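You operate a simulated robot arm through the tools that you are given. There is no shell and no other tool. Be economical: measure what you need, move in short steps, check, and stop when the job is done.

Carry out the task below with a simulated two-armed robot. There is one attempt and no reset: what you move stays moved.

## Task
Swap the green spool for the grey one and set its width.
Fine: brake on and roller lever open first; the green spool goes on the bench.

Only the result counts: the job must be done as asked and must still hold three seconds after the hand-in. Knocking over, shifting, dropping, spilling or breaking anything else fails it.

## Robot
Two 7-joint arms with two-finger parallel grippers on one trunk, on a base that drives. Base frame: it is fixed to the floor where the robot stands at the start and does not move with it; the origin is under the middle of the robot, x ahead of it, y to its left, z up; the surface under the hand at the start is at about z = 0.88. Lengths are in m, angles in degrees, forces in N, time in s.
The left shoulder is at the start at [0.05, 0.168, 1.157], the right one opposite. With the tool pointing down near the work surface each hand reaches from about 0.22 to 0.66 m from the robot's upright axis, wherever it stands, measured 20 degrees to its own side. Places, roughly: green spool [1.25, 1, 1]; grey spool, yellow spool [2, 1.75, 1.25]; inside of the feed dish [1.1, 0.9, 0.9]; roller lever [0.7, 0.4, 1]; tape brake lever [0.3, 0, 1]; top of the tape bench [1.5, 1.5, 0.9]; width knob [0.8, 0.7, 0.9]. Payload 1.57 kg a hand.
The TCP of each hand is the grasp point between the finger pads, 0.03 m short of the fingertips. In the tool frame z runs along the fingers and y along their closing line. The gripper opens to 0.08 m. The fingers are 0.017 m wide and 0.012 m thick; the gripper's body (0.04 by 0.082 m) begins 0.08 m behind the TCP.
Orientation is that of the tool frame in the base frame, as a unit quaternion [x, y, z, w]. With the fingers straight down and closing along the base's y, the tool's x points along the base's -x, its y along +y and its z along -z.

## Interface
- The arms move only by the tool send_rows. It takes "left_increments", "right_increments" or both (then of equal length, played together; a hand with none holds still); each is a list of rows, each a list of 7 numbers: the shift along the tool's x, y, z in m, then the turn, a rotation vector about the tool's x, y, z in degrees, then the finger opening in m, from 0 to 0.08. In form: [[tx, ty, tz, ax, ay, az, claw], ...]. A call has 1 to 8 rows; each row shifts and turns the commanded pose from where the row before left it, along the tool's axes as they then stand. Each row takes 0.2 s and may step no farther than 0.05 m and 8.6 degrees from the row before; otherwise, or with a gripper value out of range, the whole call is refused. A pose out of reach is approached as far as the arm can. The call stops where the force on the tool passes 40 N (or 10 N more than at its start, if that is more) or the arm is blocked; 0.2 s more then pass. Each finger travels about 0.045 m/s and halts on what it meets, pressing with about 40 N; the grip force reading is that of the motor and also rises with nothing between the fingers. The clock runs only during rows and for 0.2 s after the last one: add rows that do not move to give the fingers time. It gives the time, the measured TCP pose, the force on the tool (base axes), the opening and the grip force at its end, in the units of the frame above (readings bear some noise), with the torque about the TCP (base axes, N m) and any sound that the robot's microphone picked up, and new pictures: "views" is both (left out), scene, wrist or none (wrist: the cameras of the hands that moved).
- Cameras (640 x 400 px; columns grow to the right, rows downward): "scene" is now at [0.1129, 0.0495, 1.3671]; the picture's right is [0.57, -0.82, 0.00], its down [-0.48, -0.34, -0.81] and it looks along [0.66, 0.47, -0.58] (base axes); focal length 214 px, centre (320, 200). "left" rides on the left gripper at [0.072, 0.007, -0.122] in its tool frame; the picture's right is [-0.09, 1.00, 0.00], its down [-0.84, -0.08, -0.54] and it looks along [-0.54, -0.05, 0.84] (tool axes); focal length 238 px, centre (320, 200). "right" rides on the right gripper at [0.072, -0.007, -0.122] in its tool frame; the picture's right is [0.09, 1.00, 0.00], its down [-0.84, 0.08, -0.54] and it looks along [-0.54, 0.05, 0.84] (tool axes); focal length 238 px, centre (320, 200). There is no depth. A picture from a camera that has moved, and an enlarged one, comes with that camera's place and axes in the base frame and with its lens.
- slide_trunk(by): slides the trunk up (or, below 0, down) by that many m; the arms and the scene camera ride with it, the base frame stays. It gives what a move gives, with no picture.
- steer(legs): drives the robot by 1 to 6 legs, each [ahead, left, turn to the left] in m, m and degrees, along the robot's own axes; the way and the turn of a leg run together, so that a leg with both is an arc; at most 1.5 m and 180 degrees a leg. The arms and the cameras ride along, it lands a little off, and it stops where it bumps. It gives what a move gives, and a new picture of the scene camera.
- aim_head(pan, tilt): turns the head with the scene camera to pan (to the left, within 80 degrees either way) and tilt (down, from -29 to 69), counted from straight ahead of the robot. It gives what a move gives, and a new picture of the scene camera.
- inspect(camera, box): a new picture of the part [left, top, right, bottom] of that camera's present view, enlarged. The clock stands still meanwhile.
- job_done(): hands the job in; it is judged then, once.

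Go step by step. Nothing tells you exact positions but the pictures and the camera data: compare them with the known pose of the tool, close in by small moves and look again before you grip or let go. The budget is 120 turns and 260 pictures, counting those below and the enlarged ones. Unless the task says otherwise, let go and move clear before handing in, and close with one line.

The tools are called after "Emit:" by a JSON object that holds its "api" and its "payload". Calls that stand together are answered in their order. send_rows: Moves the arms, as the interface text tells. Its arguments: {"type":"object","properties":{"left_increments":{"type":"array"},"right_increments":{"type":"array"},"views":{"type":"string","enum":["both","scene","wrist","none"]}},"required":[]} The other tools are called the same way: slide_trunk (by) slides the trunk up or down; steer (legs) drives the base; aim_head (pan, tilt) turns the head that bears the scene camera; inspect (camera, box) takes an enlarged picture of a part of a camera's view; job_done () hands the job in.

At the start:

```text
clock: 0.0
left_ee_pos: [0.2208, 0.2688, 1.2223]
left_ee_rot: [0.0, 1.0, -0.002, 0.001]
left_force: [-1.2, 0.0, 0.5]
left_wrist_torque: [0.0, 0.0, -0.02]
left_width: 0.0798
left_gripper_force: 0.0
right_ee_pos: [0.3478, 0.0202, 1.1961]
right_ee_rot: [0.0, 1.0, 0.001, 0.0]
right_force: [0.4, 0.5, -0.2]
right_wrist_torque: [0.02, -0.01, -0.02]
right_width: 0.0799
right_gripper_force: 0.0
trunk travel left (down, up): [-0.325, 0.118]
robot x, y, heading: [0.0021, 0.0045, 0.1]
head pan, tilt: [35.1, 35.8]
```

scene: 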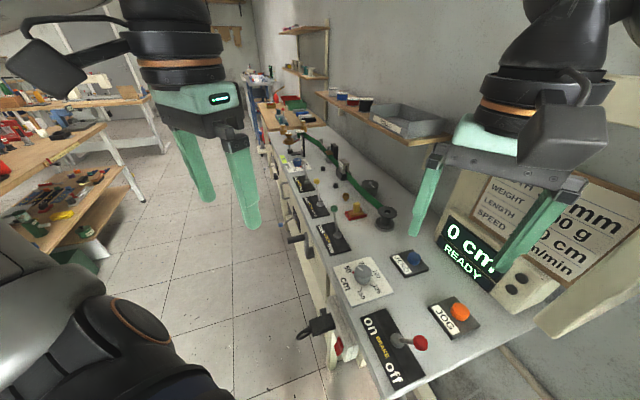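
right: 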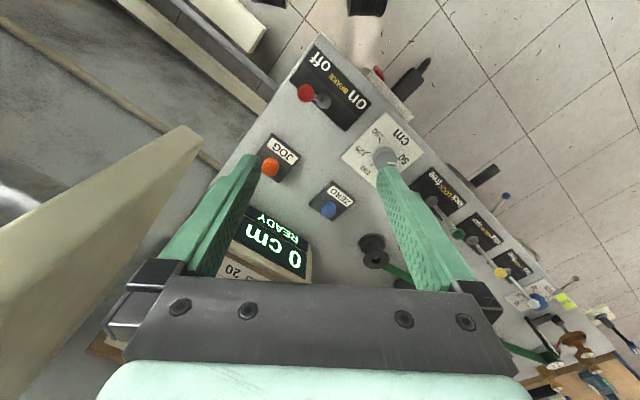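
left: 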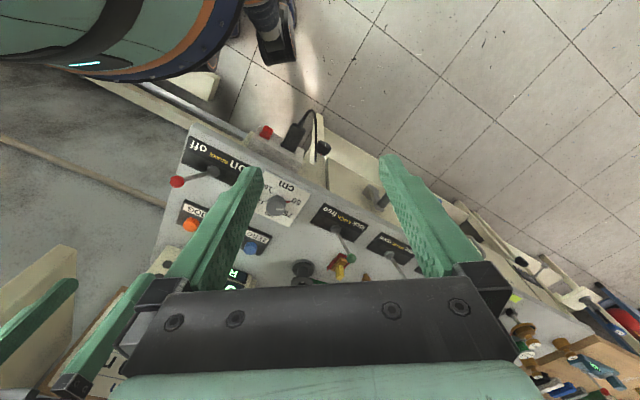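

I see a long bench running off to the ahead-left, with a brake lever, cm knob, small levers, a tape and spools. First I look closer at the scene.

Emit:
{"api": "inspect", "payload": {"camera": "scene", "box": [240, 80, 460, 220]}}

Emit:
{"api": "inspect", "payload": {"camera": "scene", "box": [300, 200, 560, 400]}}

Emit:
{"api": "inspect", "payload": {"camera": "right", "box": [280, 20, 640, 400]}}

```text
2.86 times, centred on (350, 150) of scene
camera zoom: at [0.1129, 0.0495, 1.3671], right [0.57, -0.82, 0.0], down [-0.48, -0.34, -0.81], along [0.66, 0.47, -0.58], focal length 613 px, centre (234, 343)
```

zoom: 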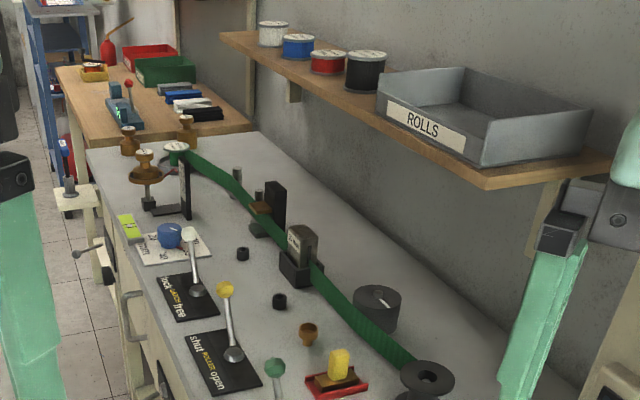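

```text
2.00 times, centred on (430, 300) of scene
camera zoom: at [0.1129, 0.0495, 1.3671], right [0.57, -0.82, 0.0], down [-0.48, -0.34, -0.81], along [0.66, 0.47, -0.58], focal length 429 px, centre (100, 0)
```

zoom: 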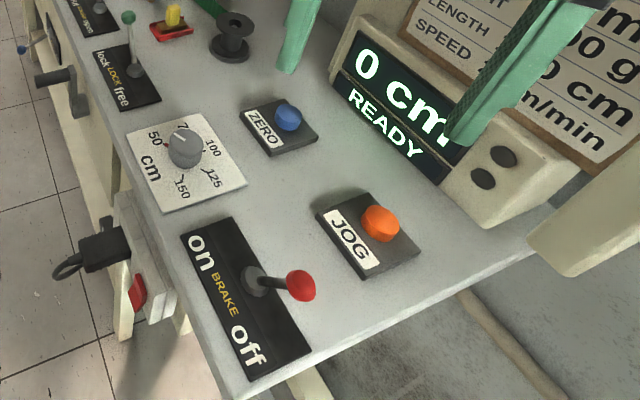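

```text
1.05 times, centred on (460, 210) of right (not enlarged: the box is as wide or as high as the picture)
camera zoom: at [0.2757, 0.0138, 1.3174], right [-0.09, 1.0, 0.0], down [0.84, 0.08, 0.54], along [0.54, 0.05, -0.84], focal length 251 px, centre (173, 190)
```

zoom: 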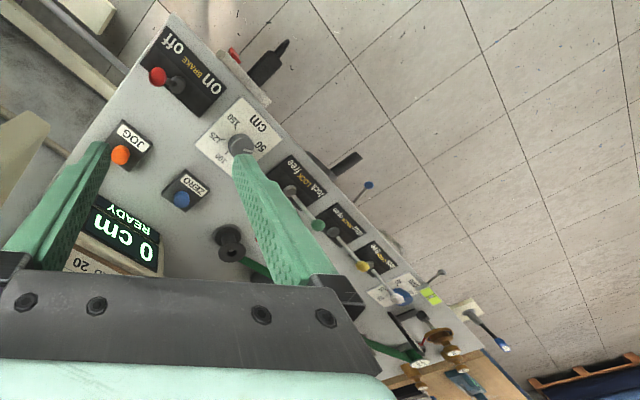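

The brake lever's red ball is at about (0.328, 0.000, 0.972) with its pivot at (0.352, 0.029), so it leans toward "off". I bring the closed right fingers down on its "off" side.

Emit:
{"api": "send_rows", "payload": {"right_increments": [[0.024, -0.032, 0, 0, 0, 0, 0.04], [0.024, -0.033, 0, 0, 0, 0, 0], [0, 0, 0.04, 0, 0, 0, 0], [0, 0, 0.04, 0, 0, 0, 0], [0, 0, 0.04, 0, 0, 0, 0], [0, 0, 0.04, 0, 0, 0, 0], [0, 0, 0.04, 0, 0, 0, 0]]}}

```text
clock: 1.0
left_ee_pos: [0.2118, 0.2866, 1.219]
left_ee_rot: [-0.003, 1.0, -0.01, 0.005]
left_force: [-0.8, 0.3, 0.8]
left_wrist_torque: [0.01, 0.0, 0.0]
left_width: 0.0798
left_gripper_force: 0.0
right_ee_pos: [0.2867, -0.0222, 1.1908]
right_ee_rot: [-0.011, 0.992, -0.01, 0.125]
right_force: [0.4, 0.1, -0.1]
right_wrist_torque: [0.03, -0.01, 0.0]
right_width: 0.0002
right_gripper_force: 3.0
trunk travel left (down, up): [-0.325, 0.118]
robot x, y, heading: [-0.001, -0.0014, -0.0]
head pan, tilt: [35.1, 35.8]
stopped in row 4 (right hand): the arm was blocked; the commanded pose is now the measured one
camera scene: at [0.1025, 0.0706, 1.3679], right [0.58, -0.82, 0.02], down [-0.47, -0.35, -0.81], along [0.67, 0.46, -0.59], focal length 214 px, centre (320, 200)
camera right: at [0.1879, -0.029, 1.2918], right [-0.11, 0.99, -0.05], down [0.67, 0.11, 0.73], along [0.73, 0.05, -0.68], focal length 238 px, centre (320, 200)
```

scene: 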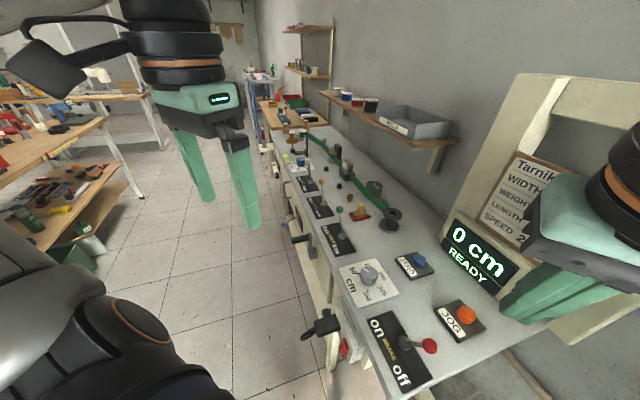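
right: 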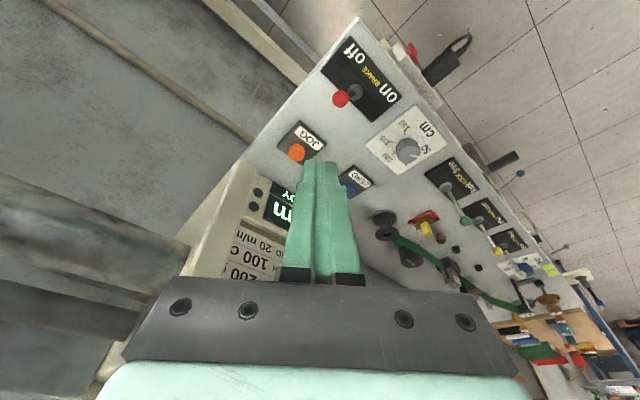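

Something blocked the right arm and the body was nudged. I ease the arm up and back out to see what it touched.

Emit:
{"api": "send_rows", "payload": {"right_increments": [[-0.02, 0.02, -0.01, 0, 0, 0, 0], [-0.02, 0.02, 0, 0, 0, 0, 0]]}}

Emit:
{"api": "aim_head", "payload": {"pan": -40, "tilt": 40}}

```text
clock: 1.6
left_ee_pos: [0.205, 0.2678, 1.2236]
left_ee_rot: [0.0, 1.0, -0.001, 0.01]
left_force: [-0.2, 0.8, 0.3]
left_wrist_torque: [-0.05, 0.01, -0.02]
left_width: 0.08
left_gripper_force: 0.0
right_ee_pos: [0.3176, -0.0041, 1.2104]
right_ee_rot: [-0.001, 0.992, -0.002, 0.128]
right_force: [-0.2, 0.4, -0.1]
right_wrist_torque: [-0.03, 0.0, 0.04]
right_width: 0.0
right_gripper_force: 21.4
trunk travel left (down, up): [-0.325, 0.118]
robot x, y, heading: [0.0029, -0.0001, 0.1]
head pan, tilt: [35.1, 35.8]
camera scene: at [0.0934, 0.0498, 1.3682], right [0.57, -0.82, 0.01], down [-0.47, -0.34, -0.82], along [0.68, 0.46, -0.57], focal length 214 px, centre (320, 200)
camera right: at [0.2178, -0.0111, 1.3108], right [-0.09, 1.0, -0.03], down [0.67, 0.08, 0.74], along [0.73, 0.05, -0.68], focal length 238 px, centre (320, 200)
```

scene: 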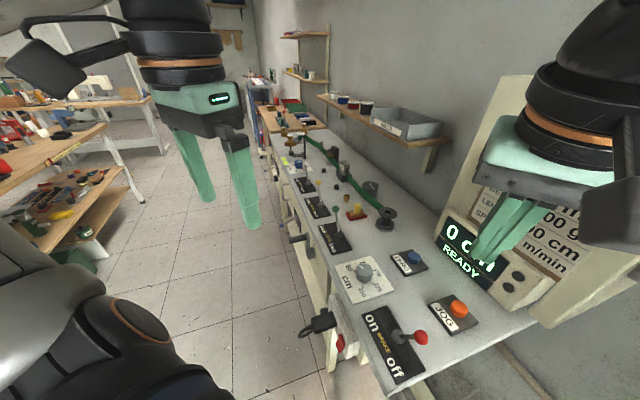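
right: 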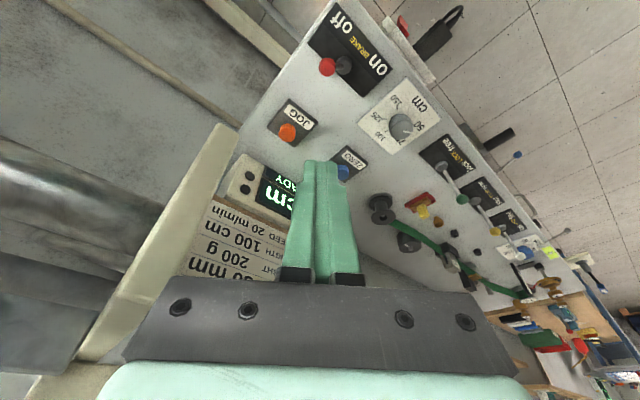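

```text
clock: 3.1
left_ee_pos: [0.2039, 0.2709, 1.2254]
left_ee_rot: [-0.002, 1.0, -0.002, 0.01]
left_force: [-0.9, 0.7, -0.2]
left_wrist_torque: [0.01, -0.01, -0.04]
left_width: 0.08
left_gripper_force: 0.1
right_ee_pos: [0.3164, -0.0008, 1.209]
right_ee_rot: [-0.006, 0.992, -0.001, 0.124]
right_force: [0.9, 0.3, -0.1]
right_wrist_torque: [0.01, 0.02, 0.02]
right_width: 0.0
right_gripper_force: 21.1
trunk travel left (down, up): [-0.325, 0.118]
robot x, y, heading: [0.0016, 0.0021, -0.1]
head pan, tilt: [-40.0, 40.0]
camera scene: at [0.0866, -0.0533, 1.3626], right [-0.64, -0.77, -0.01], down [-0.48, 0.41, -0.78], along [0.6, -0.49, -0.63], focal length 214 px, centre (320, 200)
```

scene: 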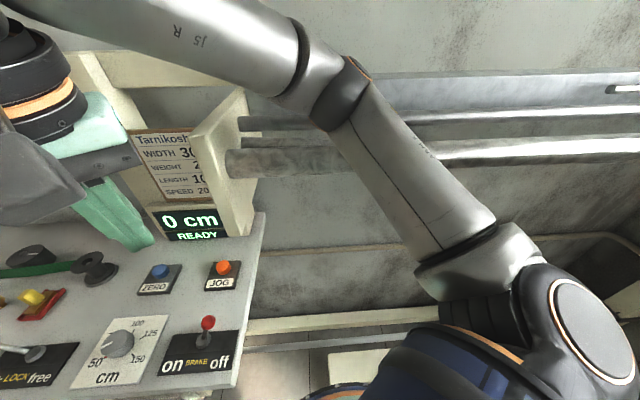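

The elbow likely reached the bars behind the bench. I read the card on the board, and then back off and face the bench squarely.

Emit:
{"api": "inspect", "payload": {"camera": "scene", "box": [100, 110, 280, 260]}}

Emit:
{"api": "steer", "payload": {"legs": [[-0.25, 0.2, 0], [0, 0, -35]]}}

```text
2.67 times, centred on (190, 185) of scene
camera zoom: at [0.0866, -0.0533, 1.3626], right [-0.64, -0.77, -0.01], down [-0.48, 0.41, -0.78], along [0.6, -0.49, -0.63], focal length 572 px, centre (667, 240)
```

zoom: 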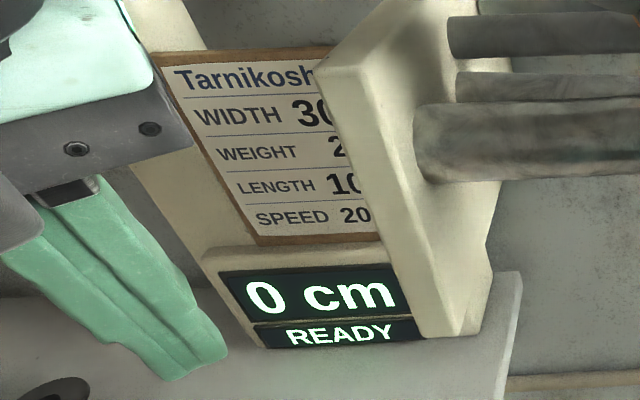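

```text
clock: 7.1
left_ee_pos: [0.0844, 0.2948, 1.221]
left_ee_rot: [0.301, 0.954, -0.001, 0.001]
left_force: [-0.5, -0.6, 0.9]
left_wrist_torque: [0.01, -0.01, 0.02]
left_width: 0.0799
left_gripper_force: 0.1
right_ee_pos: [0.0203, 0.007, 1.1991]
right_ee_rot: [0.296, 0.949, -0.034, 0.103]
right_force: [0.1, 0.3, 0.6]
right_wrist_torque: [0.0, 0.01, -0.02]
right_width: 0.0
right_gripper_force: 20.9
trunk travel left (down, up): [-0.325, 0.118]
robot x, y, heading: [-0.252, 0.2009, -34.8]
head pan, tilt: [-40.0, 40.0]
camera scene: at [-0.1953, 0.0961, 1.3607], right [-0.97, -0.26, 0.0], down [-0.17, 0.62, -0.77], along [0.2, -0.74, -0.64], focal length 214 px, centre (320, 200)
```

scene: 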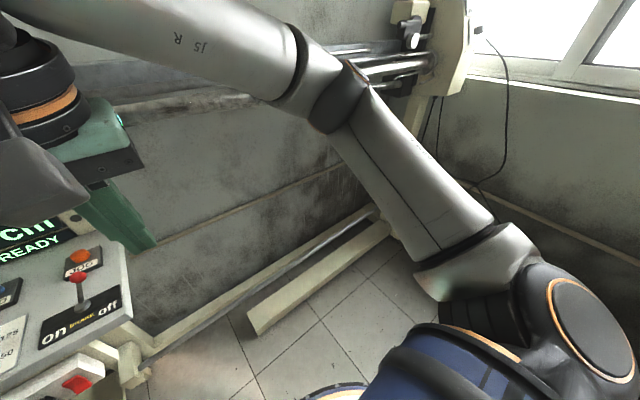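

The card reads width 30 (name "Tarnikosh…"); I'll read it properly later. Now I drive left along the bench and look at it face on.

Emit:
{"api": "steer", "payload": {"legs": [[0.1, 0.38, 0]]}}

Emit:
{"api": "aim_head", "payload": {"pan": 0, "tilt": 38}}

```text
clock: 11.0
left_ee_pos: [0.3827, 0.5491, 1.2215]
left_ee_rot: [0.299, 0.954, -0.002, 0.0]
left_force: [-0.1, -0.8, 0.2]
left_wrist_torque: [0.02, -0.02, -0.02]
left_width: 0.08
left_gripper_force: 0.1
right_ee_pos: [0.3203, 0.2614, 1.1984]
right_ee_rot: [0.295, 0.949, -0.033, 0.103]
right_force: [0.0, 0.1, 0.0]
right_wrist_torque: [-0.04, 0.0, -0.01]
right_width: 0.0
right_gripper_force: 22.0
trunk travel left (down, up): [-0.325, 0.118]
robot x, y, heading: [0.0452, 0.455, -35.0]
head pan, tilt: [-40.0, 40.0]
camera scene: at [0.1041, 0.3491, 1.3607], right [-0.97, -0.26, 0.0], down [-0.17, 0.62, -0.77], along [0.2, -0.74, -0.64], focal length 214 px, centre (320, 200)
```

scene: 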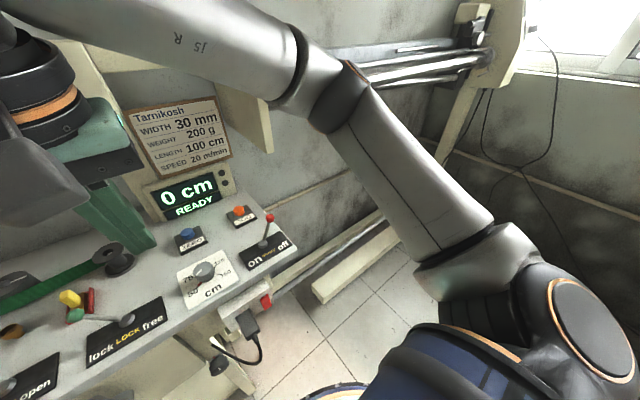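

```text
clock: 12.1
left_ee_pos: [0.3817, 0.5484, 1.2211]
left_ee_rot: [0.299, 0.954, -0.001, 0.001]
left_force: [0.3, 0.4, 0.6]
left_wrist_torque: [-0.02, 0.02, 0.0]
left_width: 0.0802
left_gripper_force: 0.0
right_ee_pos: [0.3201, 0.2617, 1.1994]
right_ee_rot: [0.296, 0.949, -0.033, 0.103]
right_force: [0.2, -0.4, -0.5]
right_wrist_torque: [-0.01, 0.0, -0.03]
right_width: 0.0001
right_gripper_force: 20.5
trunk travel left (down, up): [-0.325, 0.118]
robot x, y, heading: [0.049, 0.4531, -34.8]
head pan, tilt: [0.0, 38.0]
camera scene: at [0.1527, 0.3815, 1.3637], right [-0.57, -0.82, 0.0], down [-0.5, 0.35, -0.79], along [0.65, -0.45, -0.62], focal length 214 px, centre (320, 200)
```

scene: 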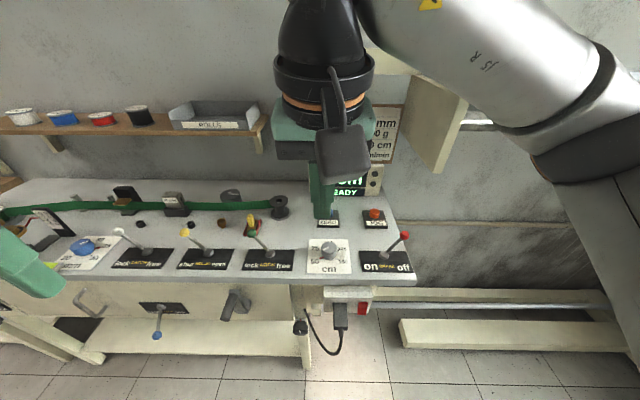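

Face-on view is clear: the brake leans to "off" and the roller lever leans to "shut". I straighten the right hand and bring it over the off side of the brake lever.

Emit:
{"api": "send_rows", "payload": {"right_increments": [[0, 0, 0, 0, 7.2, 0, 0], [0, 0, 0, 0, 7.2, 0, 0], [-0.026, -0.0425, 0, 0, 0, 0, 0], [-0.026, -0.0425, 0, 0, 0, 0, 0], [-0.026, -0.0425, 0, 0, 0, 0, 0], [-0.026, -0.0425, 0, 0, 0, 0, 0], [-0.026, -0.0425, 0, 0, 0, 0, 0], [-0.026, -0.0425, 0, 0, 0, 0, 0]]}}

Emit:
{"api": "inspect", "payload": {"camera": "scene", "box": [0, 160, 320, 300]}}

Emit:
{"api": "inspect", "payload": {"camera": "scene", "box": [0, 80, 280, 180]}}

```text
clock: 13.9
left_ee_pos: [0.3825, 0.5478, 1.2214]
left_ee_rot: [0.301, 0.954, 0.001, 0.001]
left_force: [0.2, -0.6, 0.1]
left_wrist_torque: [0.03, 0.0, 0.0]
left_width: 0.0798
left_gripper_force: 0.1
right_ee_pos: [0.3043, -0.0381, 1.1947]
right_ee_rot: [0.297, 0.955, 0.005, -0.017]
right_force: [0.5, -0.4, 0.0]
right_wrist_torque: [0.03, 0.05, 0.0]
right_width: 0.0
right_gripper_force: 21.7
trunk travel left (down, up): [-0.325, 0.118]
robot x, y, heading: [0.0468, 0.4517, -35.2]
head pan, tilt: [0.0, 38.0]
camera scene: at [0.1526, 0.3811, 1.3637], right [-0.57, -0.82, 0.0], down [-0.5, 0.35, -0.79], along [0.65, -0.45, -0.62], focal length 214 px, centre (320, 200)
camera right: at [0.2458, -0.0055, 1.3191], right [0.49, 0.87, 0.0], down [0.75, -0.42, 0.51], along [0.45, -0.25, -0.86], focal length 238 px, centre (320, 200)
```

scene: 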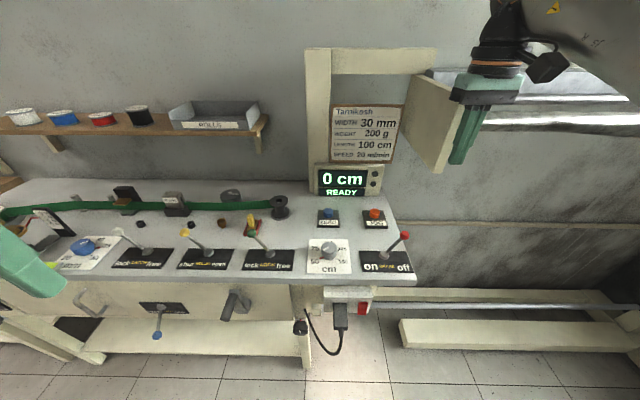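
right: 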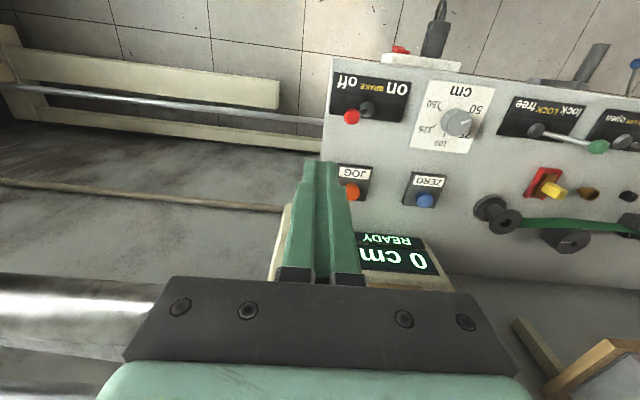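

```text
2.00 times, centred on (160, 230) of scene
camera zoom: at [0.1526, 0.3811, 1.3637], right [-0.57, -0.82, 0.0], down [-0.5, 0.35, -0.79], along [0.65, -0.45, -0.62], focal length 429 px, centre (640, 140)
```

zoom: 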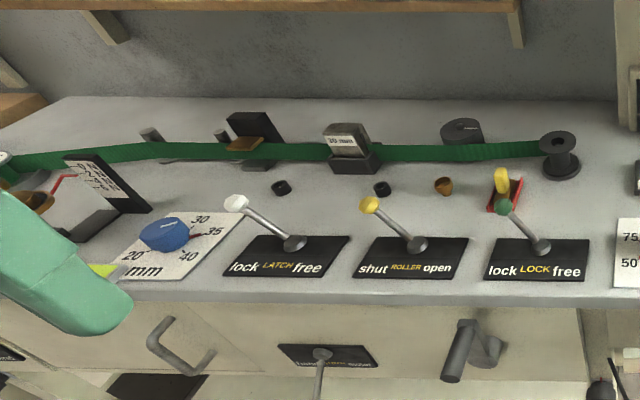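

```text
2.29 times, centred on (140, 130) of scene
camera zoom: at [0.1526, 0.3811, 1.3637], right [-0.57, -0.82, 0.0], down [-0.5, 0.35, -0.79], along [0.65, -0.45, -0.62], focal length 490 px, centre (731, 360)
```

zoom: 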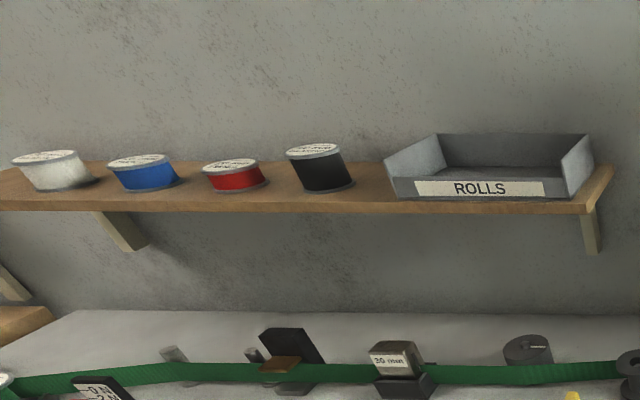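

The hand is off-side of the brake lever. I descend beside the ball.

Emit:
{"api": "send_rows", "payload": {"right_increments": [[0, 0, 0.042, 0, -1, 0, 0], [0, 0, 0.042, 0, -1, 0, 0], [0, 0, 0.042, 0, 0, 0, 0], [0, 0, 0.042, 0, 0, 0, 0], [0, 0, 0.04, 0, 0, 0, 0]]}}

```text
clock: 15.1
left_ee_pos: [0.3838, 0.5482, 1.221]
left_ee_rot: [0.299, 0.954, -0.001, 0.001]
left_force: [0.3, -0.4, 0.8]
left_wrist_torque: [-0.06, 0.03, 0.0]
left_width: 0.0799
left_gripper_force: 0.0
right_ee_pos: [0.3025, -0.0354, 0.9845]
right_ee_rot: [0.296, 0.955, 0.0, 0.0]
right_force: [-0.7, 1.0, -0.3]
right_wrist_torque: [0.02, 0.01, 0.0]
right_width: 0.0001
right_gripper_force: 21.4
trunk travel left (down, up): [-0.325, 0.118]
robot x, y, heading: [0.0505, 0.4549, -35.0]
head pan, tilt: [0.0, 38.0]
camera scene: at [0.1527, 0.3813, 1.3637], right [-0.57, -0.82, 0.0], down [-0.5, 0.35, -0.79], along [0.65, -0.45, -0.62], focal length 214 px, centre (320, 200)
camera right: at [0.2404, -0.001, 1.1074], right [0.49, 0.87, 0.0], down [0.73, -0.41, 0.54], along [0.47, -0.27, -0.84], focal length 238 px, centre (320, 200)
```

scene: 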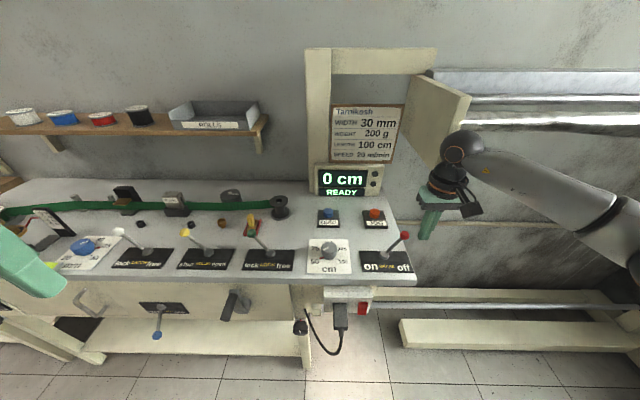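
right: 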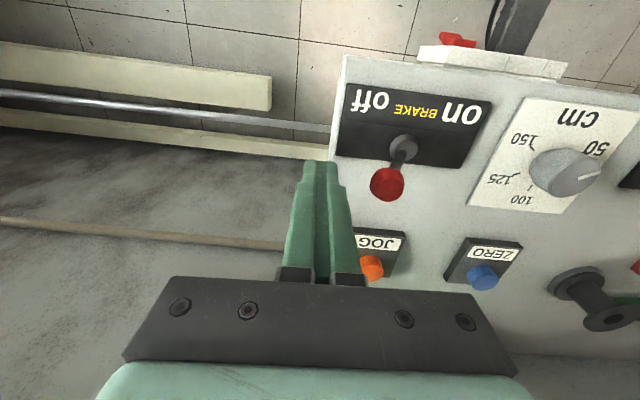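

The ball is aligned with the fingertips, about 37 mm to the left. I push it toward "on".

Emit:
{"api": "send_rows", "payload": {"right_increments": [[0, 0.02, 0, 0, 0, 0, 0], [0, 0.02, 0, 0, 0, 0, 0], [0, 0.02, 0, 0, 0, 0, 0], [0, 0.02, 0, 0, 0, 0, 0], [0, 0.015, 0, 0, 0, 0, 0]]}}

```text
clock: 16.3
left_ee_pos: [0.3832, 0.5483, 1.2212]
left_ee_rot: [0.299, 0.954, -0.001, 0.001]
left_force: [-1.1, -0.8, -0.8]
left_wrist_torque: [-0.01, -0.03, -0.01]
left_width: 0.0799
left_gripper_force: 0.0
right_ee_pos: [0.357, 0.0415, 0.986]
right_ee_rot: [0.296, 0.955, -0.001, 0.0]
right_force: [-0.5, 0.1, 0.4]
right_wrist_torque: [0.01, -0.01, 0.03]
right_width: 0.0
right_gripper_force: 20.8
trunk travel left (down, up): [-0.325, 0.118]
robot x, y, heading: [0.0506, 0.4555, -35.1]
head pan, tilt: [0.0, 38.0]
camera scene: at [0.1528, 0.3818, 1.3637], right [-0.57, -0.82, 0.0], down [-0.5, 0.35, -0.79], along [0.65, -0.45, -0.62], focal length 214 px, centre (320, 200)
camera right: at [0.2938, 0.0773, 1.108], right [0.49, 0.87, 0.0], down [0.73, -0.41, 0.54], along [0.47, -0.27, -0.84], focal length 238 px, centre (320, 200)
```

scene: 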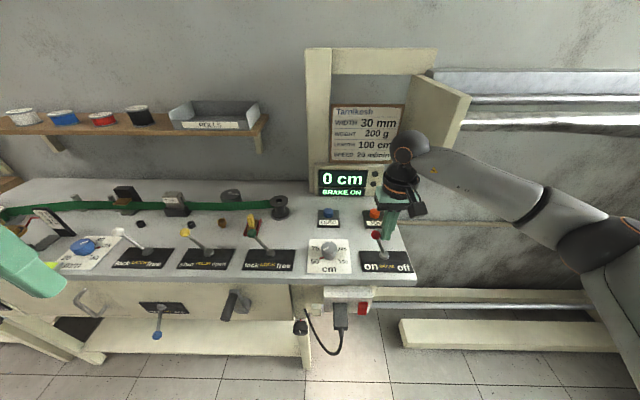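
right: 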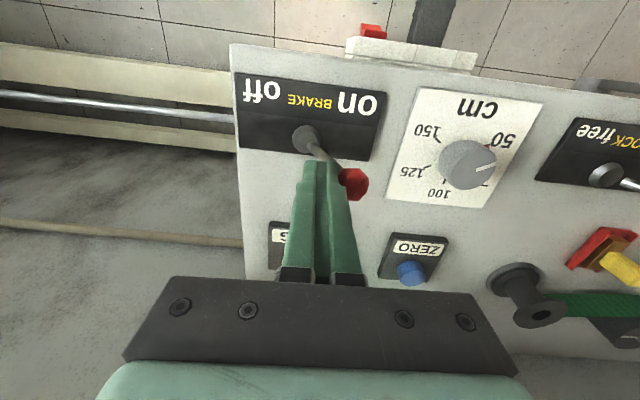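

The display now says BRAKE ON. I lift the hand clear and drive left to the roller lever and the spool end.

Emit:
{"api": "send_rows", "payload": {"right_increments": [[0, -0.02, 0, 0, 0, 0, 0], [0, 0, -0.045, 0, 0, 0, 0], [0, 0, -0.045, 0, 0, 0, 0], [0, 0, -0.045, 0, 0, 0, 0], [0, 0, -0.045, 0, 0, 0, 0], [0, 0, -0.04, 0, 0, 0, 0]], "views": "none"}}

Emit:
{"api": "steer", "payload": {"legs": [[0, 0.45, 0]]}}

```text
clock: 17.7
left_ee_pos: [0.3832, 0.5474, 1.221]
left_ee_rot: [0.3, 0.954, -0.001, 0.0]
left_force: [0.2, -0.2, 0.1]
left_wrist_torque: [-0.01, -0.02, 0.01]
left_width: 0.0799
left_gripper_force: 0.0
right_ee_pos: [0.3443, 0.025, 1.2064]
right_ee_rot: [0.296, 0.955, -0.001, 0.0]
right_force: [-0.5, 0.3, -0.3]
right_wrist_torque: [-0.02, -0.01, -0.02]
right_width: 0.0001
right_gripper_force: 21.1
trunk travel left (down, up): [-0.325, 0.118]
robot x, y, heading: [0.0505, 0.4563, -34.9]
head pan, tilt: [0.0, 38.0]
```

```text
clock: 22.2
left_ee_pos: [0.6422, 0.9173, 1.222]
left_ee_rot: [0.301, 0.954, -0.001, 0.001]
left_force: [0.1, -0.8, -0.4]
left_wrist_torque: [-0.03, 0.02, -0.01]
left_width: 0.0802
left_gripper_force: 0.1
right_ee_pos: [0.6021, 0.3936, 1.2057]
right_ee_rot: [0.297, 0.955, -0.002, 0.0]
right_force: [-0.4, -0.3, 0.0]
right_wrist_torque: [0.01, -0.03, 0.0]
right_width: 0.0
right_gripper_force: 21.4
trunk travel left (down, up): [-0.325, 0.118]
robot x, y, heading: [0.3054, 0.8214, -35.0]
head pan, tilt: [0.0, 38.0]
camera scene: at [0.4122, 0.7513, 1.3637], right [-0.58, -0.82, 0.0], down [-0.5, 0.35, -0.79], along [0.64, -0.45, -0.62], focal length 214 px, centre (320, 200)
```

scene: 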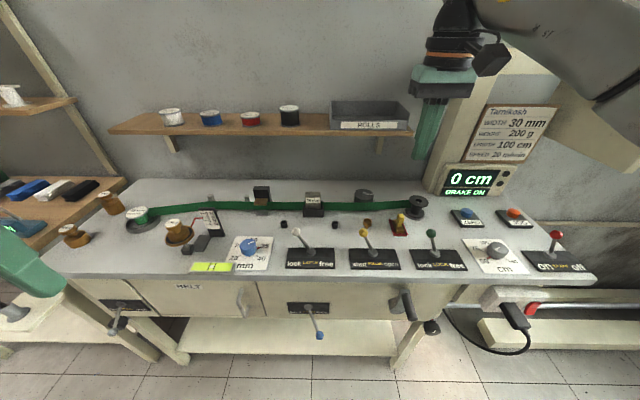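

Emit:
{"api": "inspect", "payload": {"camera": "scene", "box": [50, 170, 330, 320]}}

Emit:
{"api": "inspect", "payload": {"camera": "scene", "box": [140, 90, 300, 140]}}

Emit:
{"api": "aim_head", "payload": {"pan": 60, "tilt": 15}}

```text
2.29 times, centred on (190, 245) of scene
camera zoom: at [0.4122, 0.7513, 1.3637], right [-0.58, -0.82, 0.0], down [-0.5, 0.35, -0.79], along [0.64, -0.45, -0.62], focal length 490 px, centre (617, 97)
```

zoom: 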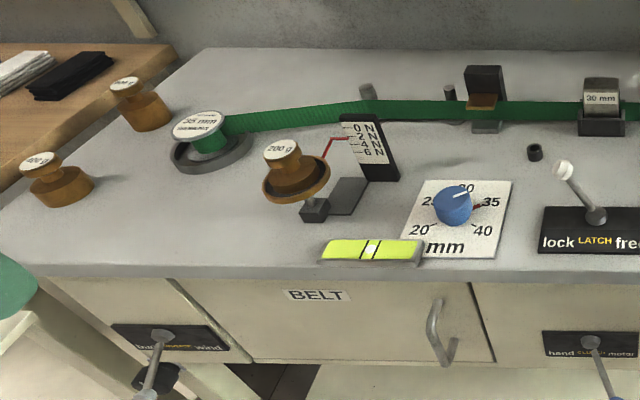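

```text
4.00 times, centred on (220, 115) of scene
camera zoom: at [0.4122, 0.7513, 1.3637], right [-0.58, -0.82, 0.0], down [-0.5, 0.35, -0.79], along [0.64, -0.45, -0.62], focal length 858 px, centre (720, 540)
```

zoom: 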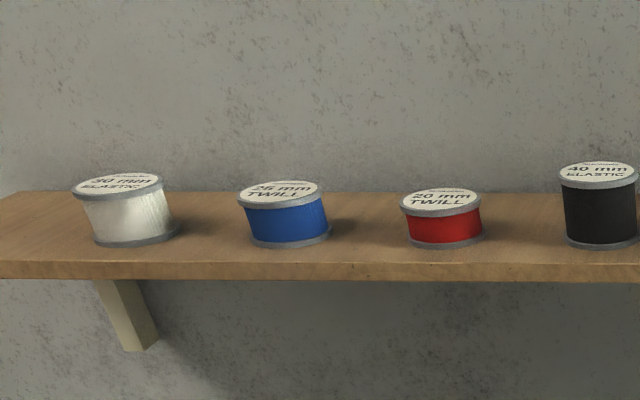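

```text
clock: 23.5
left_ee_pos: [0.6431, 0.9173, 1.2212]
left_ee_rot: [0.301, 0.954, -0.001, 0.0]
left_force: [-0.2, 0.2, 0.0]
left_wrist_torque: [-0.02, -0.02, -0.02]
left_width: 0.0801
left_gripper_force: 0.1
right_ee_pos: [0.6029, 0.3931, 1.2047]
right_ee_rot: [0.297, 0.955, -0.001, 0.0]
right_force: [0.7, -0.4, 0.0]
right_wrist_torque: [-0.01, 0.02, 0.02]
right_width: 0.0001
right_gripper_force: 21.2
trunk travel left (down, up): [-0.325, 0.118]
robot x, y, heading: [0.3067, 0.8251, -34.8]
head pan, tilt: [60.0, 15.0]
camera scene: at [0.4262, 0.8401, 1.4003], right [0.42, -0.91, 0.0], down [-0.24, -0.11, -0.97], along [0.88, 0.41, -0.26], focal length 214 px, centre (320, 200)
```

scene: 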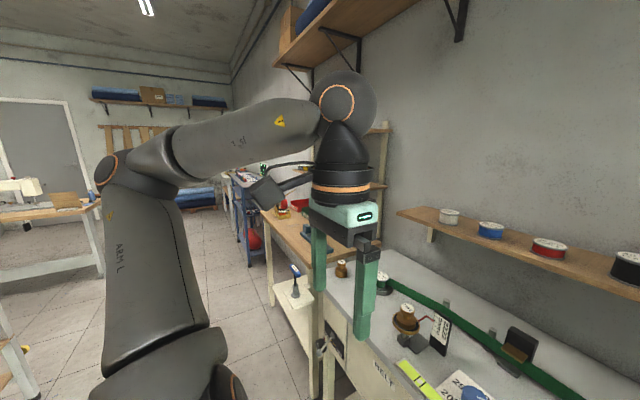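

The labels are readable (green is 35 mm). I take the right hand to the left of the roller lever's yellow ball (about 0.646, 0.452, 0.97) and go down.

Emit:
{"api": "send_rows", "payload": {"right_increments": [[-0.002, 0.04, 0, 0, 0, 0, 0], [-0.002, 0.04, 0, 0, 0, 0, 0], [0, 0.039, 0, 0, 0, 0, 0], [0, 0, 0.045, 0, 0, 0, 0], [0, 0, 0.045, 0, 0, 0, 0], [0, 0, 0.045, 0, 0, 0, 0], [0, 0, 0.045, 0, 0, 0, 0], [0, 0, 0.04, 0, 0, 0, 0]], "views": "wrist"}}

```text
clock: 25.3
left_ee_pos: [0.6437, 0.9177, 1.2205]
left_ee_rot: [0.301, 0.954, -0.001, 0.001]
left_force: [-0.1, -0.3, 0.6]
left_wrist_torque: [0.03, 0.01, -0.02]
left_width: 0.0801
left_gripper_force: 0.1
right_ee_pos: [0.6735, 0.4897, 0.9835]
right_ee_rot: [0.297, 0.955, -0.001, 0.0]
right_force: [0.5, 0.0, -0.3]
right_wrist_torque: [-0.02, -0.02, -0.03]
right_width: 0.0
right_gripper_force: 21.5
trunk travel left (down, up): [-0.325, 0.118]
robot x, y, heading: [0.308, 0.8254, -35.2]
head pan, tilt: [60.0, 15.0]
camera right: at [0.6118, 0.524, 1.1066], right [0.49, 0.87, 0.0], down [0.73, -0.41, 0.54], along [0.47, -0.27, -0.84], focal length 238 px, centre (320, 200)
```

right: 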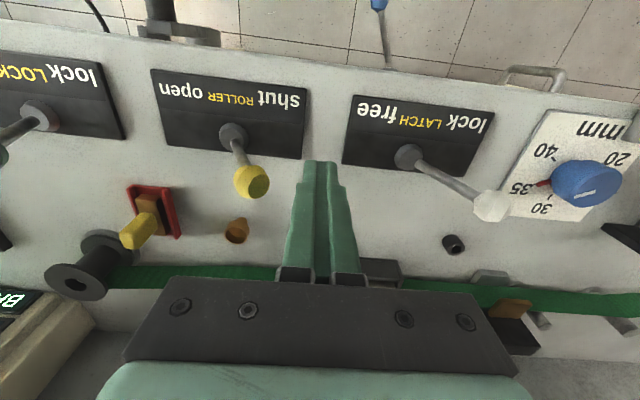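

The ball is beside the fingertips as expected. I push it toward "open".

Emit:
{"api": "send_rows", "payload": {"right_increments": [[0, -0.02, 0, 0, 0, 0, 0], [0, -0.02, 0, 0, 0, 0, 0], [0, -0.02, 0, 0, 0, 0, 0], [0, -0.02, 0, 0, 0, 0, 0], [0, -0.015, 0, 0, 0, 0, 0]], "views": "wrist"}}

Emit:
{"api": "aim_head", "payload": {"pan": 0, "tilt": 35}}

```text
clock: 26.5
left_ee_pos: [0.6427, 0.9177, 1.2206]
left_ee_rot: [0.301, 0.954, -0.001, 0.0]
left_force: [-1.1, -0.4, -0.3]
left_wrist_torque: [-0.01, 0.03, 0.0]
left_width: 0.08
left_gripper_force: 0.0
right_ee_pos: [0.6199, 0.4106, 0.9861]
right_ee_rot: [0.297, 0.955, -0.001, 0.0]
right_force: [1.4, 0.7, -0.5]
right_wrist_torque: [0.03, -0.04, -0.01]
right_width: 0.0
right_gripper_force: 21.1
trunk travel left (down, up): [-0.325, 0.118]
robot x, y, heading: [0.3107, 0.8255, -35.1]
head pan, tilt: [60.0, 15.0]
camera right: at [0.5572, 0.4464, 1.1077], right [0.49, 0.87, 0.0], down [0.73, -0.41, 0.54], along [0.47, -0.27, -0.84], focal length 238 px, centre (320, 200)
```

right: 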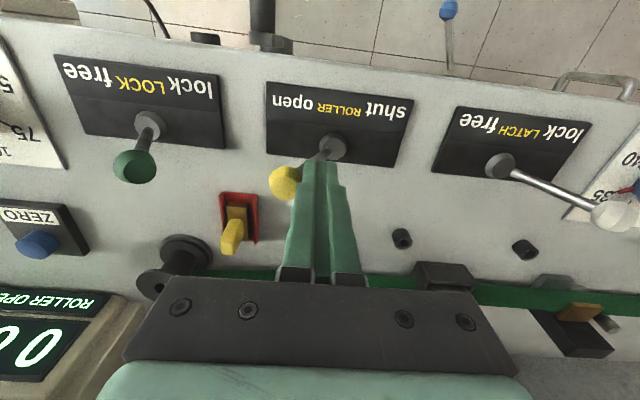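

```text
clock: 27.8
left_ee_pos: [0.6438, 0.9166, 1.2215]
left_ee_rot: [0.301, 0.954, -0.001, 0.001]
left_force: [-0.4, -0.9, 0.1]
left_wrist_torque: [0.05, -0.01, 0.02]
left_width: 0.0799
left_gripper_force: 0.1
right_ee_pos: [0.6191, 0.4112, 0.9851]
right_ee_rot: [0.297, 0.955, 0.0, 0.0]
right_force: [0.5, 0.3, -1.2]
right_wrist_torque: [0.01, 0.01, 0.0]
right_width: 0.0
right_gripper_force: 21.6
trunk travel left (down, up): [-0.325, 0.118]
robot x, y, heading: [0.3092, 0.8232, -34.9]
head pan, tilt: [0.0, 35.0]
camera scene: at [0.4136, 0.7503, 1.3683], right [-0.57, -0.82, 0.0], down [-0.47, 0.33, -0.82], along [0.67, -0.47, -0.57], focal length 214 px, centre (320, 200)
```

scene: 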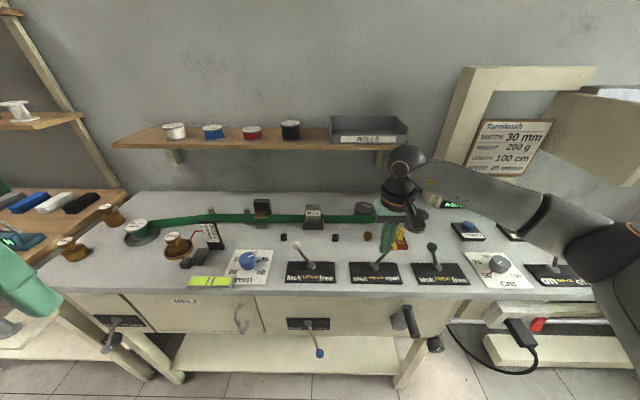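

ROLLER OPEN is shown. I raise and retract the right hand, then drive left to face the green spool.

Emit:
{"api": "send_rows", "payload": {"right_increments": [[0, 0.02, 0, 0, 0, 0, 0], [0, 0, -0.045, 0, 0, 0, 0], [0, 0, -0.045, 0, 0, 0, 0], [0, 0, -0.045, 0, 0, 0, 0], [0, 0, -0.045, 0, 0, 0, 0], [0.045, 0, -0.02, 0, 0, 0, 0.02], [0.045, 0, 0, 0, 0, 0, 0.04], [0.045, 0, 0, 0, 0, 0, 0.08]], "views": "none"}}

Emit:
{"api": "steer", "payload": {"legs": [[0.1, 0.38, 0]]}}

Emit:
{"api": "inspect", "payload": {"camera": "left", "box": [0, 0, 640, 400]}}

```text
clock: 29.6
left_ee_pos: [0.6427, 0.9179, 1.2221]
left_ee_rot: [0.3, 0.954, 0.0, 0.001]
left_force: [-0.1, 0.5, -0.4]
left_wrist_torque: [-0.03, -0.03, 0.0]
left_width: 0.0802
left_gripper_force: 0.3
right_ee_pos: [0.5197, 0.5039, 1.1848]
right_ee_rot: [0.298, 0.954, -0.001, -0.001]
right_force: [0.0, 0.4, 0.4]
right_wrist_torque: [-0.02, 0.03, 0.01]
right_width: 0.064
right_gripper_force: 0.1
trunk travel left (down, up): [-0.325, 0.118]
robot x, y, heading: [0.3047, 0.8283, -35.0]
head pan, tilt: [0.0, 35.0]
```

```text
clock: 33.5
left_ee_pos: [0.9412, 1.1709, 1.2209]
left_ee_rot: [0.299, 0.954, -0.001, 0.001]
left_force: [0.7, -0.1, -0.8]
left_wrist_torque: [0.05, 0.01, 0.02]
left_width: 0.0801
left_gripper_force: 0.1
right_ee_pos: [0.8207, 0.7578, 1.185]
right_ee_rot: [0.296, 0.955, 0.0, 0.0]
right_force: [-0.2, 0.5, 0.5]
right_wrist_torque: [0.02, -0.03, -0.01]
right_width: 0.0801
right_gripper_force: 0.0
trunk travel left (down, up): [-0.325, 0.118]
robot x, y, heading: [0.6086, 1.0776, -35.0]
head pan, tilt: [0.0, 35.0]
camera scene: at [0.7128, 1.0032, 1.3683], right [-0.57, -0.82, 0.0], down [-0.47, 0.33, -0.82], along [0.67, -0.47, -0.57], focal length 214 px, centre (320, 200)
```

scene: 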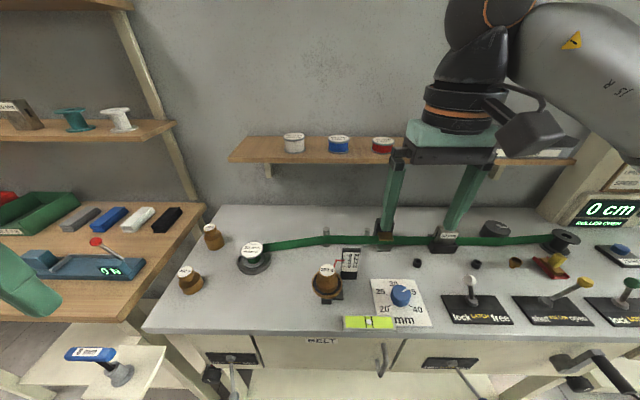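

```text
1.00 times, centred on (320, 200) of left (not enlarged: the box is as wide or as high as the picture)
camera zoom: at [0.8868, 1.2182, 1.3417], right [0.64, 0.76, 0.0], down [0.64, -0.54, 0.54], along [0.42, -0.35, -0.84], focal length 238 px, centre (320, 200)
```

zoom: 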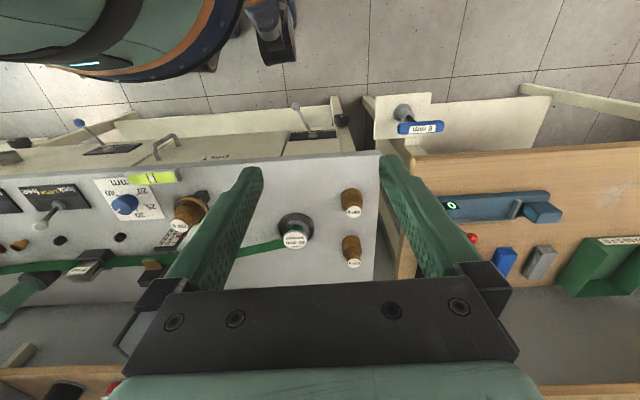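

Green spool (35 mm) stands in the feed dish at about (1.12, 0.94), top z ≈ 0.96. I look closer to plan the grip and check the shelves at left.

Emit:
{"api": "inspect", "payload": {"camera": "left", "box": [230, 170, 390, 280]}}

Emit:
{"api": "inspect", "payload": {"camera": "scene", "box": [160, 200, 340, 320]}}

Emit:
{"api": "aim_head", "payload": {"pan": 45, "tilt": 12}}

```text
3.64 times, centred on (310, 225) of left
camera zoom: at [0.8868, 1.2182, 1.3417], right [0.64, 0.76, 0.0], down [0.64, -0.54, 0.54], along [0.42, -0.35, -0.84], focal length 867 px, centre (356, 109)
```

zoom: 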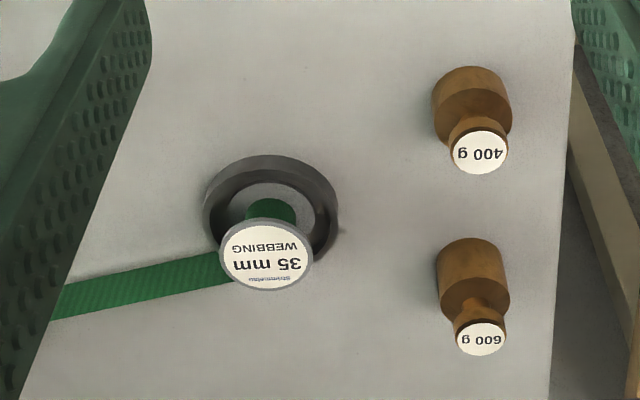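

```text
3.33 times, centred on (250, 260) of scene
camera zoom: at [0.7128, 1.0032, 1.3683], right [-0.57, -0.82, 0.0], down [-0.47, 0.33, -0.82], along [0.67, -0.47, -0.57], focal length 715 px, centre (553, 0)
```

zoom: 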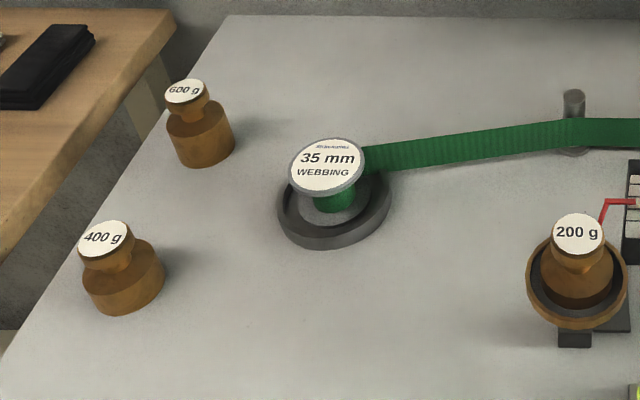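

```text
clock: 34.6
left_ee_pos: [0.9404, 1.1716, 1.2213]
left_ee_rot: [0.299, 0.954, 0.0, 0.001]
left_force: [-0.1, 0.5, 0.4]
left_wrist_torque: [0.0, -0.04, -0.04]
left_width: 0.0799
left_gripper_force: 0.2
right_ee_pos: [0.8198, 0.7572, 1.1854]
right_ee_rot: [0.296, 0.955, -0.001, 0.0]
right_force: [-0.5, -0.2, 0.2]
right_wrist_torque: [0.01, -0.02, -0.03]
right_width: 0.08
right_gripper_force: 0.0
trunk travel left (down, up): [-0.325, 0.118]
robot x, y, heading: [0.6078, 1.0777, -34.9]
head pan, tilt: [45.0, 12.0]
camera scene: at [0.7323, 1.0697, 1.4051], right [0.17, -0.98, 0.0], down [-0.21, -0.04, -0.98], along [0.96, 0.17, -0.21], focal length 214 px, centre (320, 200)
```

scene: 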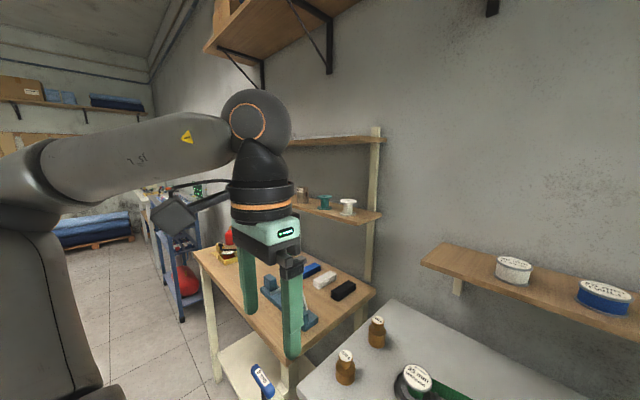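

The grip plan is clear. Before that I want to see the shelf and the wooden bench to the left, where the grey spool should be.

Emit:
{"api": "steer", "payload": {"legs": [[-0.15, 0.5, 0]]}}

Emit:
{"api": "aim_head", "payload": {"pan": 10, "tilt": 25}}

```text
clock: 39.5
left_ee_pos: [1.1062, 1.6665, 1.2216]
left_ee_rot: [0.298, 0.954, -0.001, 0.001]
left_force: [0.9, 0.3, 0.1]
left_wrist_torque: [0.01, -0.02, 0.01]
left_width: 0.0801
left_gripper_force: 0.1
right_ee_pos: [0.9856, 1.2529, 1.1851]
right_ee_rot: [0.295, 0.955, 0.0, 0.0]
right_force: [-0.6, 0.0, 0.5]
right_wrist_torque: [0.0, 0.0, -0.01]
right_width: 0.0796
right_gripper_force: 0.1
trunk travel left (down, up): [-0.325, 0.118]
robot x, y, heading: [0.7759, 1.5751, -34.7]
head pan, tilt: [45.0, 12.0]
camera scene: at [0.8973, 1.5658, 1.4052], right [0.18, -0.98, 0.0], down [-0.2, -0.04, -0.98], along [0.96, 0.17, -0.21], focal length 214 px, centre (320, 200)
```

scene: 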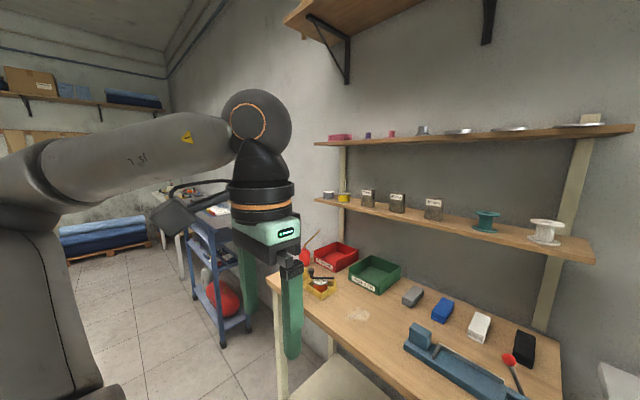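

```text
clock: 40.5
left_ee_pos: [1.1072, 1.6651, 1.2205]
left_ee_rot: [0.298, 0.955, -0.001, 0.0]
left_force: [0.1, 0.7, -0.5]
left_wrist_torque: [0.0, -0.03, 0.01]
left_width: 0.0799
left_gripper_force: 0.1
right_ee_pos: [0.986, 1.2544, 1.1842]
right_ee_rot: [0.296, 0.955, -0.001, 0.0]
right_force: [0.1, 0.7, -0.5]
right_wrist_torque: [0.01, 0.05, -0.01]
right_width: 0.0798
right_gripper_force: 0.1
trunk travel left (down, up): [-0.325, 0.118]
robot x, y, heading: [0.7754, 1.5715, -35.3]
head pan, tilt: [10.0, 25.0]
camera scene: at [0.889, 1.5105, 1.3841], right [-0.42, -0.91, 0.0], down [-0.38, 0.18, -0.91], along [0.82, -0.38, -0.42], focal length 214 px, centre (320, 200)
```

scene: 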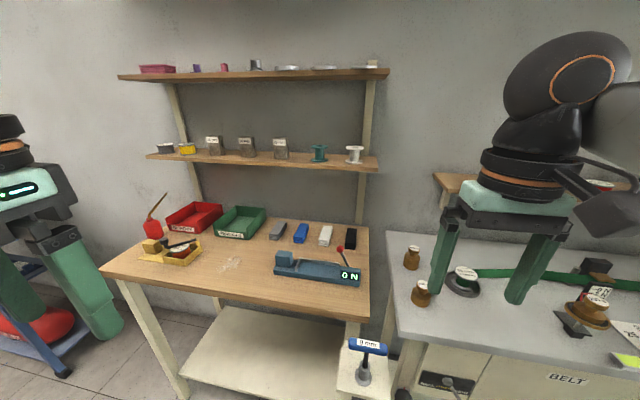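

Emit:
{"api": "inspect", "payload": {"camera": "scene", "box": [130, 125, 390, 265]}}

Emit:
{"api": "inspect", "payload": {"camera": "scene", "box": [145, 125, 235, 170]}}

Emit:
{"api": "inspect", "payload": {"camera": "scene", "box": [120, 220, 380, 370]}}

```text
2.46 times, centred on (260, 195) of scene
camera zoom: at [0.889, 1.5105, 1.3841], right [-0.42, -0.91, 0.0], down [-0.38, 0.18, -0.91], along [0.82, -0.38, -0.42], focal length 528 px, centre (468, 212)
```

zoom: 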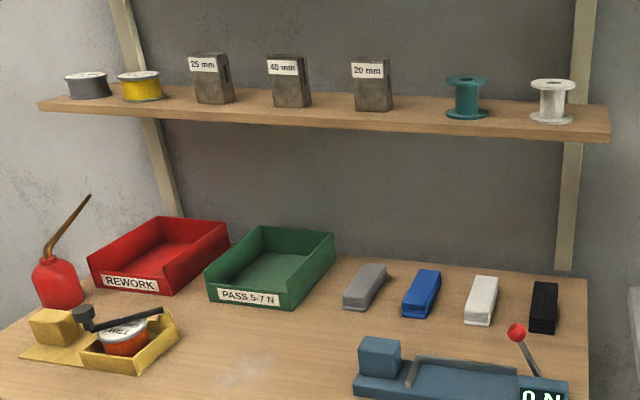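

```text
7.11 times, centred on (190, 148) of scene
camera zoom: at [0.889, 1.5105, 1.3841], right [-0.42, -0.91, 0.0], down [-0.38, 0.18, -0.91], along [0.82, -0.38, -0.42], focal length 1525 px, centre (1244, 573)
```

zoom: 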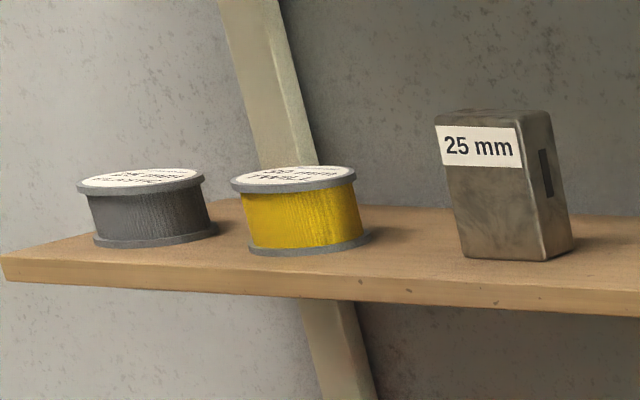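

```text
2.46 times, centred on (250, 295) of scene
camera zoom: at [0.889, 1.5105, 1.3841], right [-0.42, -0.91, 0.0], down [-0.38, 0.18, -0.91], along [0.82, -0.38, -0.42], focal length 528 px, centre (492, -34)
```

zoom: 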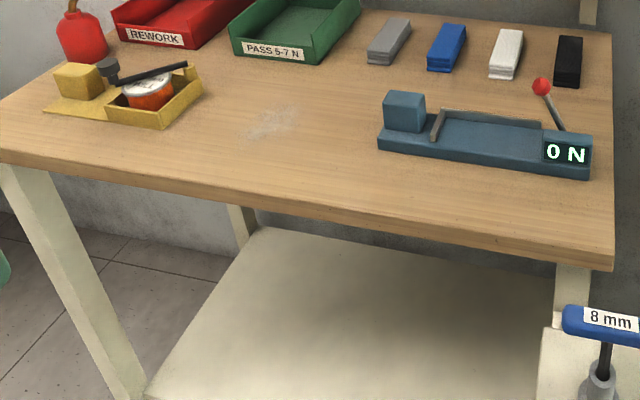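

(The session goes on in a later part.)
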